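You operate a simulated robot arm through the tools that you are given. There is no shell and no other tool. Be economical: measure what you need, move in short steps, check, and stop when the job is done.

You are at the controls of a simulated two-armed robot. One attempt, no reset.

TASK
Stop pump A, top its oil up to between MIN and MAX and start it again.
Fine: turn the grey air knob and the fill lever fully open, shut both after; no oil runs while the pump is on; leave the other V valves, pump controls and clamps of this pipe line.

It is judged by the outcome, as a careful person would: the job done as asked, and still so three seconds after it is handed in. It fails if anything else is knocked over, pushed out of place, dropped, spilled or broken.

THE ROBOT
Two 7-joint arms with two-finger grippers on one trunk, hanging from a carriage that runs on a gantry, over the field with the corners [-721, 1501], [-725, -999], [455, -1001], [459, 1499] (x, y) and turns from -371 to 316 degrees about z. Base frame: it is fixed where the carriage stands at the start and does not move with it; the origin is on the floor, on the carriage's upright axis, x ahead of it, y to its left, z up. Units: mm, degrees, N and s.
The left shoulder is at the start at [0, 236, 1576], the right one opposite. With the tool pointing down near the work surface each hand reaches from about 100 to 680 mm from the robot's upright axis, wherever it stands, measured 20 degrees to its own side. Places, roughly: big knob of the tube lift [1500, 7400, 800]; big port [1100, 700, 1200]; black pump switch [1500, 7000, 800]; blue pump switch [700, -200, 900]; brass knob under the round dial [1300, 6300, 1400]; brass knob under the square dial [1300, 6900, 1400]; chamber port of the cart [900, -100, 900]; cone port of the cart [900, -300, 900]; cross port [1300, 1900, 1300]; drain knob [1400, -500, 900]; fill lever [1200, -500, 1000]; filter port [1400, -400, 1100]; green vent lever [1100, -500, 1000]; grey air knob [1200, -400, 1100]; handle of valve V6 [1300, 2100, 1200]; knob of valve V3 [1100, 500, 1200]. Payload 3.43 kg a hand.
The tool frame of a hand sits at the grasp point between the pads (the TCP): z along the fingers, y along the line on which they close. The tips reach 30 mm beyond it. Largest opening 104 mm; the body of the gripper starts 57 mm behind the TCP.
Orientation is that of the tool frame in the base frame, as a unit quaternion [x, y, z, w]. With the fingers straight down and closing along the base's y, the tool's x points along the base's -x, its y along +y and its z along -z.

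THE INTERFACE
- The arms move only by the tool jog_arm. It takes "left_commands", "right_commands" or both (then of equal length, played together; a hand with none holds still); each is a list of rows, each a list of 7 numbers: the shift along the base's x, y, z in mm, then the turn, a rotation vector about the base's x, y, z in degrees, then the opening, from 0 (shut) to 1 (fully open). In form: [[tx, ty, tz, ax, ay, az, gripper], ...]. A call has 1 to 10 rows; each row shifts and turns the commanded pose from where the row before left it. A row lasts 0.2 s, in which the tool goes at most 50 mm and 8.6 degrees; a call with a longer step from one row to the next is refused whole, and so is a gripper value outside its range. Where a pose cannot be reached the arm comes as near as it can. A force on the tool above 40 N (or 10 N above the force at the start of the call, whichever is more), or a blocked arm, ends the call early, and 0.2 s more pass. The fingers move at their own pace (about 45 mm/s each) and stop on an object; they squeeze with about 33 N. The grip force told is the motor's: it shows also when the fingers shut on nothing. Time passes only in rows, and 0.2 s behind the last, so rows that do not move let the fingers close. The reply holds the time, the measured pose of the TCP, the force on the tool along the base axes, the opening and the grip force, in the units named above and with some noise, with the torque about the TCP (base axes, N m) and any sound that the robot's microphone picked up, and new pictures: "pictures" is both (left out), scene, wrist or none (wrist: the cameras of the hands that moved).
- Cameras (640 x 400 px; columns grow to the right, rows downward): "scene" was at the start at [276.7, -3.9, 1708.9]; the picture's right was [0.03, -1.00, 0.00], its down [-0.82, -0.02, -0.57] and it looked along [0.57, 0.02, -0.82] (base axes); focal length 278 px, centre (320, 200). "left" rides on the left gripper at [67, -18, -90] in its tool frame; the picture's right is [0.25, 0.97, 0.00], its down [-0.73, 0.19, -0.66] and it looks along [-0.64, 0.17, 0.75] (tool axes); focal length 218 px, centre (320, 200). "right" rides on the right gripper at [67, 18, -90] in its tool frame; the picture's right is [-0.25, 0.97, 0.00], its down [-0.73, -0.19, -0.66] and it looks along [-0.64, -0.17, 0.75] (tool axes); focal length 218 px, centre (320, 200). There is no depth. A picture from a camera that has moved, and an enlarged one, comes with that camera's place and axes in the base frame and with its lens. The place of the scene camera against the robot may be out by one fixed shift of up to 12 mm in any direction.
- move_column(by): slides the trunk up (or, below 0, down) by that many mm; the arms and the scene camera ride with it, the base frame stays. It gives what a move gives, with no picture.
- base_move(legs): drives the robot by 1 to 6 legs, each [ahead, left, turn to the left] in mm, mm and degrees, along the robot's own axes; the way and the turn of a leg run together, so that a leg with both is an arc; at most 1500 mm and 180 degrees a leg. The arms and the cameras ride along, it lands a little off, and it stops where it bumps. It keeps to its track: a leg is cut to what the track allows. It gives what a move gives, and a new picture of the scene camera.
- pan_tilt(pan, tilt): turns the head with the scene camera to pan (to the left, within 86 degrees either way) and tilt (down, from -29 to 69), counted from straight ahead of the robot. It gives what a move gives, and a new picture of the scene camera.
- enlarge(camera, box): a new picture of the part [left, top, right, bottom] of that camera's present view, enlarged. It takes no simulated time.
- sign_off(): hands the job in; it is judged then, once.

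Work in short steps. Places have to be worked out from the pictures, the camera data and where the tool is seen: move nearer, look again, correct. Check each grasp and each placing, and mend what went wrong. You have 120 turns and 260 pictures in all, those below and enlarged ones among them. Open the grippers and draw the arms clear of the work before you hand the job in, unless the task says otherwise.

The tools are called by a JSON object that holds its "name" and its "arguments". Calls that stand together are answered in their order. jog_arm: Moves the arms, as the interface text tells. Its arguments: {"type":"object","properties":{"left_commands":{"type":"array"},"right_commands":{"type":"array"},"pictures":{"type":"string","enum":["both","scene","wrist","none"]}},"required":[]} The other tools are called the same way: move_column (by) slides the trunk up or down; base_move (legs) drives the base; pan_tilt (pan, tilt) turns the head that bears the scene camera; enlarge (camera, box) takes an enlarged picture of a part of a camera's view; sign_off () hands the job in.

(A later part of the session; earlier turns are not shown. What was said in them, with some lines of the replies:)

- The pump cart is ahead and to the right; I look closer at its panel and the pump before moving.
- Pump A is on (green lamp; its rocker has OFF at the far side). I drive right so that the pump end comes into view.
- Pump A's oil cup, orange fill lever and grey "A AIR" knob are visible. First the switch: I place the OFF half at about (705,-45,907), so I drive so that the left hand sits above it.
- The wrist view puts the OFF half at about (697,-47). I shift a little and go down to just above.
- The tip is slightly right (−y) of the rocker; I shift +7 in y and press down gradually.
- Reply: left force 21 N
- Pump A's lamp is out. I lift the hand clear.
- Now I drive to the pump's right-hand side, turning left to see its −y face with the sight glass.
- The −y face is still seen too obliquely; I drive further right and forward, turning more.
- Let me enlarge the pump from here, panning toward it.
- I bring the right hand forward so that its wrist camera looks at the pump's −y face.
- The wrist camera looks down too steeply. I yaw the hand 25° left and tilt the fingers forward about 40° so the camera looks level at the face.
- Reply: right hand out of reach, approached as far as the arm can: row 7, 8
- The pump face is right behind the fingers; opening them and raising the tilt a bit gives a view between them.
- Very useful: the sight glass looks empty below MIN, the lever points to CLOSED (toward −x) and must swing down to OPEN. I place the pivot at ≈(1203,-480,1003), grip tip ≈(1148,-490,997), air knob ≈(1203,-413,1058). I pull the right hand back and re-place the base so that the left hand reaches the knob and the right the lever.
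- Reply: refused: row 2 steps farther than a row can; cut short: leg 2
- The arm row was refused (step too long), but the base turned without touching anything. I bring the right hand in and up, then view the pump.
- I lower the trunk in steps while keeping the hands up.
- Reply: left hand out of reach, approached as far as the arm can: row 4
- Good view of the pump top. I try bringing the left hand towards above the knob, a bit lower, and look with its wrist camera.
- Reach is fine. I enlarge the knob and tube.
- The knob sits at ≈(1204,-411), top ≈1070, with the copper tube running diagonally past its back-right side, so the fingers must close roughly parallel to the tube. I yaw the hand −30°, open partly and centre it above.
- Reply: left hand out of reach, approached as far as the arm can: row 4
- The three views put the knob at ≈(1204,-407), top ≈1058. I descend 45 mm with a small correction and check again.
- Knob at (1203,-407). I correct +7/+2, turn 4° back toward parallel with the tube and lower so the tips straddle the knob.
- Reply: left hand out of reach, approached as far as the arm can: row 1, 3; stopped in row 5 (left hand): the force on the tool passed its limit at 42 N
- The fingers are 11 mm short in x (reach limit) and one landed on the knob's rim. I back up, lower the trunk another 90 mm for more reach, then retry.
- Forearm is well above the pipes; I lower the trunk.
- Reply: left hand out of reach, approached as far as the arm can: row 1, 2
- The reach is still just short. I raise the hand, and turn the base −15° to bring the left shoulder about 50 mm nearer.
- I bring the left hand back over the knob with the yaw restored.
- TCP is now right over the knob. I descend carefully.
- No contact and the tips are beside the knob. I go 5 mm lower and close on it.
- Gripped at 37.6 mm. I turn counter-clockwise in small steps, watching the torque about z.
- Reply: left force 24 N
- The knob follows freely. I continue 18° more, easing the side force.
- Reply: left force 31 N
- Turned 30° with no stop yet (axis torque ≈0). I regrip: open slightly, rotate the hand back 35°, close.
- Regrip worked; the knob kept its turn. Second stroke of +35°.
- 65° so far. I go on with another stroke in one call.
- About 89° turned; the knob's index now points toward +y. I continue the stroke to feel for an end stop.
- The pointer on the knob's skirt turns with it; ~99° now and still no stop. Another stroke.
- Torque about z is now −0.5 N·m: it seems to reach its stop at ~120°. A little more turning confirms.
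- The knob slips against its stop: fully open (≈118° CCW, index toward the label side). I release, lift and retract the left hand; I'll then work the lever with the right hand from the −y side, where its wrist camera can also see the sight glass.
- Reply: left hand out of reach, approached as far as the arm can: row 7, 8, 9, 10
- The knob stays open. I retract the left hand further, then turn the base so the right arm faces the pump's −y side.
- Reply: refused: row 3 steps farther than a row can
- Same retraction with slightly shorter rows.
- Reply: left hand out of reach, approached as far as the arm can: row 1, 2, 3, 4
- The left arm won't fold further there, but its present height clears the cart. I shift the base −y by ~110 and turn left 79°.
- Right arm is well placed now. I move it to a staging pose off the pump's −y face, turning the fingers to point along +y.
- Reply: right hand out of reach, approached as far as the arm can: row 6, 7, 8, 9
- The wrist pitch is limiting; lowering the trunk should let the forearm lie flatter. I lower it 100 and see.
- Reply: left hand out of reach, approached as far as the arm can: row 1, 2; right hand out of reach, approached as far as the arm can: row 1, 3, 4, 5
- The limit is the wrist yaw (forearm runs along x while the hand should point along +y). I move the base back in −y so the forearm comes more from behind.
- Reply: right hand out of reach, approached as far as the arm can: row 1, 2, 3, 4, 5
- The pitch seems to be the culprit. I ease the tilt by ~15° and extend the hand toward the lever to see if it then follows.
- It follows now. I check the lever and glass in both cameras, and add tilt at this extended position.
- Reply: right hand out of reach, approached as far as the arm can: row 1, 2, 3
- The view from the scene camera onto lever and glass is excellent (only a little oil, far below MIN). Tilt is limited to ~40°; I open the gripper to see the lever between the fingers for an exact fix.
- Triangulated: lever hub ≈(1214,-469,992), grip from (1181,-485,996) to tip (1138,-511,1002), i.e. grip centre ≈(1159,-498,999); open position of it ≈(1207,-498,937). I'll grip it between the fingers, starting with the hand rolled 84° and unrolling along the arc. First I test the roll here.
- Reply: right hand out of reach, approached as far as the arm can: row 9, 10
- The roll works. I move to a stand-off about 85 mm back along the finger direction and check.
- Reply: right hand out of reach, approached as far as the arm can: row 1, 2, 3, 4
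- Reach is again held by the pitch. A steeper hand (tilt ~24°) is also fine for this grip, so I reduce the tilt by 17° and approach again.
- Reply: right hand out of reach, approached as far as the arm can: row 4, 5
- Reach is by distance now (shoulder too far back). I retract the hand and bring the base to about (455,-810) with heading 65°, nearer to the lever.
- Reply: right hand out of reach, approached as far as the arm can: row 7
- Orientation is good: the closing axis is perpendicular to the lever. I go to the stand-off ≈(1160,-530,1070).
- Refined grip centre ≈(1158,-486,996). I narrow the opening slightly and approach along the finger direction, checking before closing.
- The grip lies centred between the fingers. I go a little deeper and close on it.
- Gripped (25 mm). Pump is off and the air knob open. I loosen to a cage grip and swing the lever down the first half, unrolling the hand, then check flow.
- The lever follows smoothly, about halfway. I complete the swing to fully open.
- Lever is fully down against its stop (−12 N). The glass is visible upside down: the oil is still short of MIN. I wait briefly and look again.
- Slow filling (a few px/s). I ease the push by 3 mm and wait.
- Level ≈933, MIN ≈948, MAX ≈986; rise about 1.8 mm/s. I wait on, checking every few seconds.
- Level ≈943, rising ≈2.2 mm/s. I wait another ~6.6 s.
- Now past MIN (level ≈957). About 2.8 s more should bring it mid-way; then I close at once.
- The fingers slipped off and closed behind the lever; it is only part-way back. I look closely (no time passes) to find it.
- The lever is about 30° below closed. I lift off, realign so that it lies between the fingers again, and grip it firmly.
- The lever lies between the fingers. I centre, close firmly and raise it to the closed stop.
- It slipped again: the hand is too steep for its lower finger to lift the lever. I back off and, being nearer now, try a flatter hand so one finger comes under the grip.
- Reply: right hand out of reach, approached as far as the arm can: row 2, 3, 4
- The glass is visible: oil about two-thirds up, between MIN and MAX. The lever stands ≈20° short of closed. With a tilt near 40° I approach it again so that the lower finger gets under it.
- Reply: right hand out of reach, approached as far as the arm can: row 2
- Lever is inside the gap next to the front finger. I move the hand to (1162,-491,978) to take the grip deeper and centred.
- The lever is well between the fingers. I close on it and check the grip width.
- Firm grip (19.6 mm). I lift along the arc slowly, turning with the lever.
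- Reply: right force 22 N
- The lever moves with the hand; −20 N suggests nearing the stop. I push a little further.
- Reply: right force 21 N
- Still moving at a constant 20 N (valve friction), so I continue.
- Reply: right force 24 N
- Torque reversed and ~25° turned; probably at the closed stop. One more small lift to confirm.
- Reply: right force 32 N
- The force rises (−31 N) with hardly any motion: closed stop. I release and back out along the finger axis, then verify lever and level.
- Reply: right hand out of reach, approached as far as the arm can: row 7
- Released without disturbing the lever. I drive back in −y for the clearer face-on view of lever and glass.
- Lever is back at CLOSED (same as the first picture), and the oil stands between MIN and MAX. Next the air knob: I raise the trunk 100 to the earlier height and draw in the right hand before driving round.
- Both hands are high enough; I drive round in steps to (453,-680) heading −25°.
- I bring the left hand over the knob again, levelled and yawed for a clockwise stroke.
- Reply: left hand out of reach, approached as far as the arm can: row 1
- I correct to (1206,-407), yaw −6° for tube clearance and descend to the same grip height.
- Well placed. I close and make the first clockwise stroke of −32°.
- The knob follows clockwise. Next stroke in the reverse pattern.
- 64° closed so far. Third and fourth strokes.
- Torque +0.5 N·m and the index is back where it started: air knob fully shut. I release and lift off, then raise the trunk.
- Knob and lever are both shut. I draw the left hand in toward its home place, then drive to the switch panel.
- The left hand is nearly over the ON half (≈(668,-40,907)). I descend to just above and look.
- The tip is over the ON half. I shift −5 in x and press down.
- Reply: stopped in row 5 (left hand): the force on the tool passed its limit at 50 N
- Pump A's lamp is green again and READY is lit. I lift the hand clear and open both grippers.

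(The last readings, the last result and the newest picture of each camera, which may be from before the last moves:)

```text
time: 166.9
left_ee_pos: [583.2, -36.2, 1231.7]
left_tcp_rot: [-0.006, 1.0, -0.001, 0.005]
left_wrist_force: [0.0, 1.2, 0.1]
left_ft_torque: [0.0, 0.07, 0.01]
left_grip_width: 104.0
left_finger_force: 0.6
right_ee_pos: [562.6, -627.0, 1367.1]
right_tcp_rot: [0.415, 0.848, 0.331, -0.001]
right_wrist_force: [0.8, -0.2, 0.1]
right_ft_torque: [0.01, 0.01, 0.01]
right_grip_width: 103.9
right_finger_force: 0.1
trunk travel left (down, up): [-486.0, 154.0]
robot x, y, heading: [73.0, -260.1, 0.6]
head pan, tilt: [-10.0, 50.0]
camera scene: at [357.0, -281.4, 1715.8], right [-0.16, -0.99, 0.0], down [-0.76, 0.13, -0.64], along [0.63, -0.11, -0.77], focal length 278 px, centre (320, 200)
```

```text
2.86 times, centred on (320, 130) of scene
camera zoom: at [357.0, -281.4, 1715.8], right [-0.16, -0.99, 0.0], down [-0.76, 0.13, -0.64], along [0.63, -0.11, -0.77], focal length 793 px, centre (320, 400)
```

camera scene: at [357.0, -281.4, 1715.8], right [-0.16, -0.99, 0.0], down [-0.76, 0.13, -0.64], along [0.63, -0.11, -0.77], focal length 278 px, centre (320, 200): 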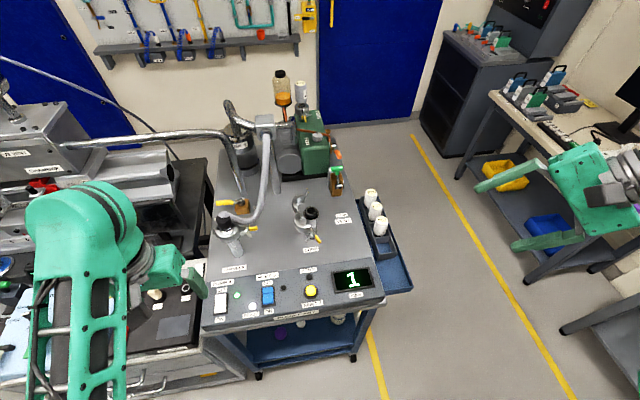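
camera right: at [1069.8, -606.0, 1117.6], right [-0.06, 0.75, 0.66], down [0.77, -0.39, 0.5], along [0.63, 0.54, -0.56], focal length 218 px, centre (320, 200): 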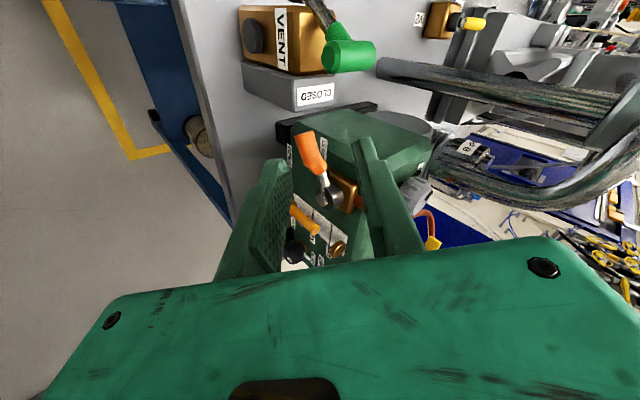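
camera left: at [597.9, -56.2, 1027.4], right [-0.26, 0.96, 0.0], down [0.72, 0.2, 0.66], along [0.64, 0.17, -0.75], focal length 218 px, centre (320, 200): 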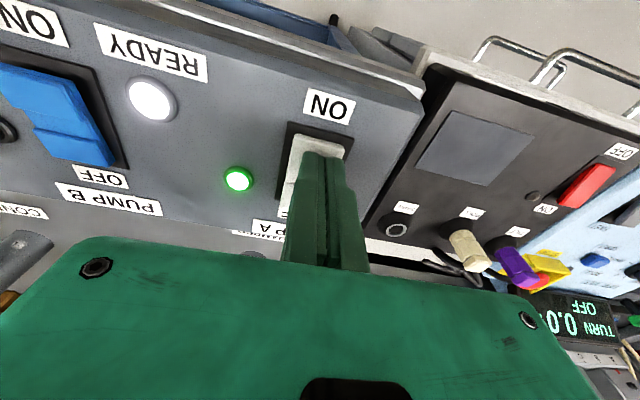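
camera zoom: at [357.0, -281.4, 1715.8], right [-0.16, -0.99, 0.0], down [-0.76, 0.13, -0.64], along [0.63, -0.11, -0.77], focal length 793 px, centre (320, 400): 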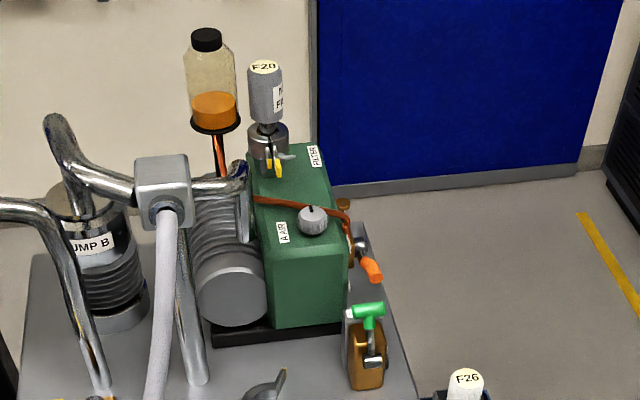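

Pump A runs, READY lit, lever and knob shut. One last look at the level from the side with the pump running.

{"name": "base_move", "arguments": {"legs": [[0, -600, 0], [250, 0, 0]]}}

{"name": "pan_tilt", "arguments": {"pan": 28, "tilt": 40}}

```text
time: 171.6
left_ee_pos: [833.7, -632.2, 1232.0]
left_tcp_rot: [-0.005, 1.0, -0.001, 0.003]
left_wrist_force: [0.7, 0.2, 0.2]
left_ft_torque: [0.03, -0.02, -0.01]
left_grip_width: 104.1
left_finger_force: 0.1
right_ee_pos: [810.5, -1221.3, 1367.4]
right_tcp_rot: [0.416, 0.847, 0.33, -0.001]
right_wrist_force: [0.1, -0.7, 1.1]
right_ft_torque: [-0.04, -0.01, 0.0]
right_grip_width: 104.1
right_finger_force: 0.1
trunk travel left (down, up): [-486.0, 154.0]
robot x, y, heading: [326.1, -855.9, 0.5]
head pan, tilt: [-10.0, 50.0]
camera scene: at [605.6, -876.2, 1715.8], right [-0.17, -0.99, 0.0], down [-0.76, 0.13, -0.64], along [0.63, -0.11, -0.77], focal length 278 px, centre (320, 200)
```

scene: 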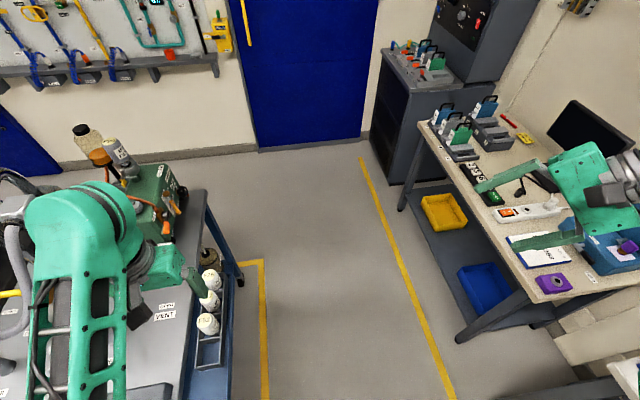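

```text
time: 172.7
left_ee_pos: [834.4, -632.3, 1232.6]
left_tcp_rot: [-0.005, 1.0, -0.001, 0.004]
left_wrist_force: [1.0, 0.7, 0.7]
left_ft_torque: [0.0, -0.04, 0.02]
left_grip_width: 103.9
left_finger_force: 0.1
right_ee_pos: [809.6, -1222.0, 1367.1]
right_tcp_rot: [0.416, 0.847, 0.331, -0.001]
right_wrist_force: [0.4, -0.1, 0.5]
right_ft_torque: [0.04, 0.0, -0.02]
right_grip_width: 104.0
right_finger_force: 0.0
trunk travel left (down, up): [-486.0, 154.0]
robot x, y, heading: [324.7, -856.7, 0.7]
head pan, tilt: [28.0, 40.0]
camera scene: at [604.3, -823.0, 1729.9], right [0.48, -0.88, 0.0], down [-0.57, -0.31, -0.77], along [0.67, 0.36, -0.64], focal length 278 px, centre (320, 200)
```

scene: 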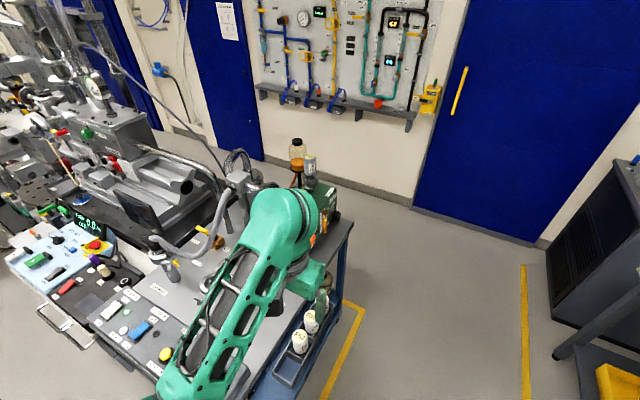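

The left arm hides it; I turn the base left and pan back.

{"name": "base_move", "arguments": {"legs": [[0, 0, 40]]}}

{"name": "pan_tilt", "arguments": {"pan": -8, "tilt": 38}}

{"name": "enlarge", "arguments": {"camera": "scene", "box": [270, 150, 370, 250]}}

```text
time: 175.0
left_ee_pos: [565.9, -357.7, 1231.4]
left_tcp_rot: [-0.349, 0.937, 0.0, 0.003]
left_wrist_force: [-0.2, -0.2, -0.9]
left_ft_torque: [0.01, -0.01, 0.03]
left_grip_width: 103.7
left_finger_force: 0.1
right_ee_pos: [930.2, -822.4, 1366.9]
right_tcp_rot: [0.099, 0.939, 0.31, -0.115]
right_wrist_force: [0.1, -0.2, -0.1]
right_ft_torque: [0.0, -0.01, 0.0]
right_grip_width: 104.0
right_finger_force: 0.0
trunk travel left (down, up): [-486.0, 154.0]
robot x, y, heading: [320.6, -856.4, 40.6]
head pan, tilt: [28.0, 40.0]
camera scene: at [512.0, -655.4, 1729.9], right [0.93, -0.36, 0.0], down [-0.23, -0.6, -0.77], along [0.28, 0.71, -0.64], focal length 278 px, centre (320, 200)
```

scene: 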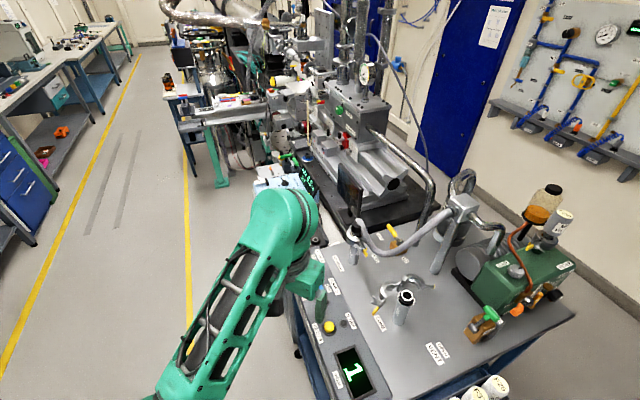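

```text
time: 176.0
left_ee_pos: [566.2, -357.3, 1231.5]
left_tcp_rot: [-0.348, 0.937, 0.001, 0.003]
left_wrist_force: [-0.6, 0.6, 0.1]
left_ft_torque: [0.02, 0.02, 0.01]
left_grip_width: 103.9
left_finger_force: 0.2
right_ee_pos: [930.4, -820.9, 1366.5]
right_tcp_rot: [0.1, 0.938, 0.31, -0.115]
right_wrist_force: [0.2, 0.3, 0.2]
right_ft_torque: [-0.01, 0.0, -0.02]
right_grip_width: 103.9
right_finger_force: 0.0
trunk travel left (down, up): [-486.0, 154.0]
robot x, y, heading: [322.1, -855.9, 40.8]
head pan, tilt: [-8.0, 38.0]
camera scene: at [553.7, -688.0, 1732.9], right [0.54, -0.84, 0.0], down [-0.52, -0.33, -0.79], along [0.66, 0.43, -0.62], focal length 278 px, centre (320, 200)
```

scene: 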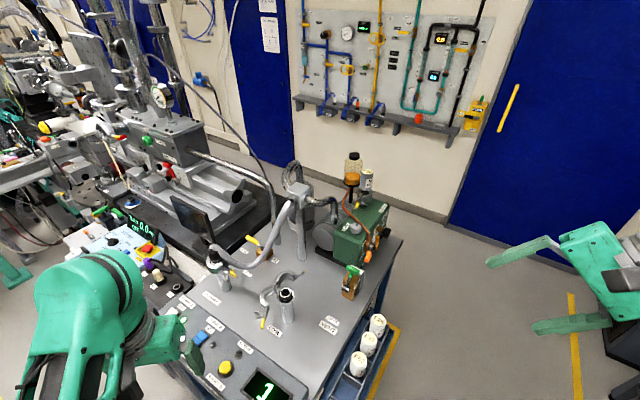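

```text
4.00 times, centred on (320, 200) of scene
camera zoom: at [553.7, -688.0, 1732.9], right [0.54, -0.84, 0.0], down [-0.52, -0.33, -0.79], along [0.66, 0.43, -0.62], focal length 1111 px, centre (320, 200)
```

zoom: 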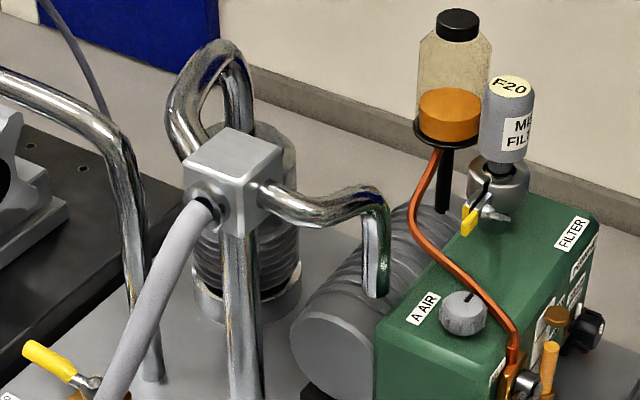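

{"name": "enlarge", "arguments": {"camera": "scene", "box": [355, 215, 405, 265]}}

```text
8.00 times, centred on (380, 240) of scene
camera zoom: at [553.7, -688.0, 1732.9], right [0.54, -0.84, 0.0], down [-0.52, -0.33, -0.79], along [0.66, 0.43, -0.62], focal length 2221 px, centre (-160, -120)
```

zoom: 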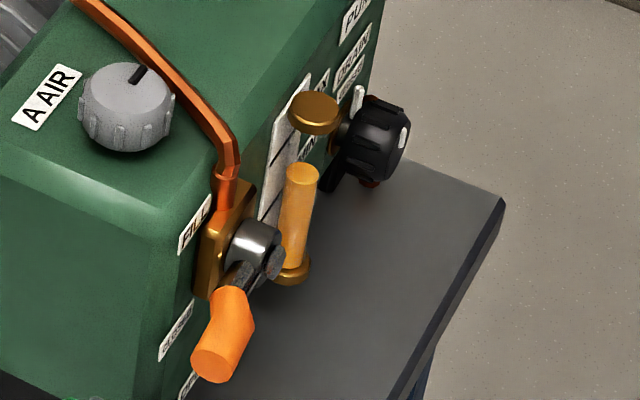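

Pump A has been stopped, topped up to between MIN and MAX and started again; the air knob and fill lever were opened fully and shut afterwards, and both grippers are open and clear.

{"name": "sign_off", "arguments": {}}

```text
The job is handed in.
```

I stopped pump A, topped up its oil and started it again, and the job is handed in. The oil stands about two-thirds up the glass, between MIN and MAX. I judged that from pictures rather than measuring it.

- **Oil:** I turned the air knob and the fill lever fully open with the pump off, then shut both before starting it. The lever slipped out of the grip twice while closing, so it took three tries. I checked afterwards that it was back at CLOSED.
- **Pump:** pump A's green lamp and the READY lamp are lit again.
- **Surroundings:** I did not touch the other valves, pump controls or clamps. Both grippers are open and clear of the work.
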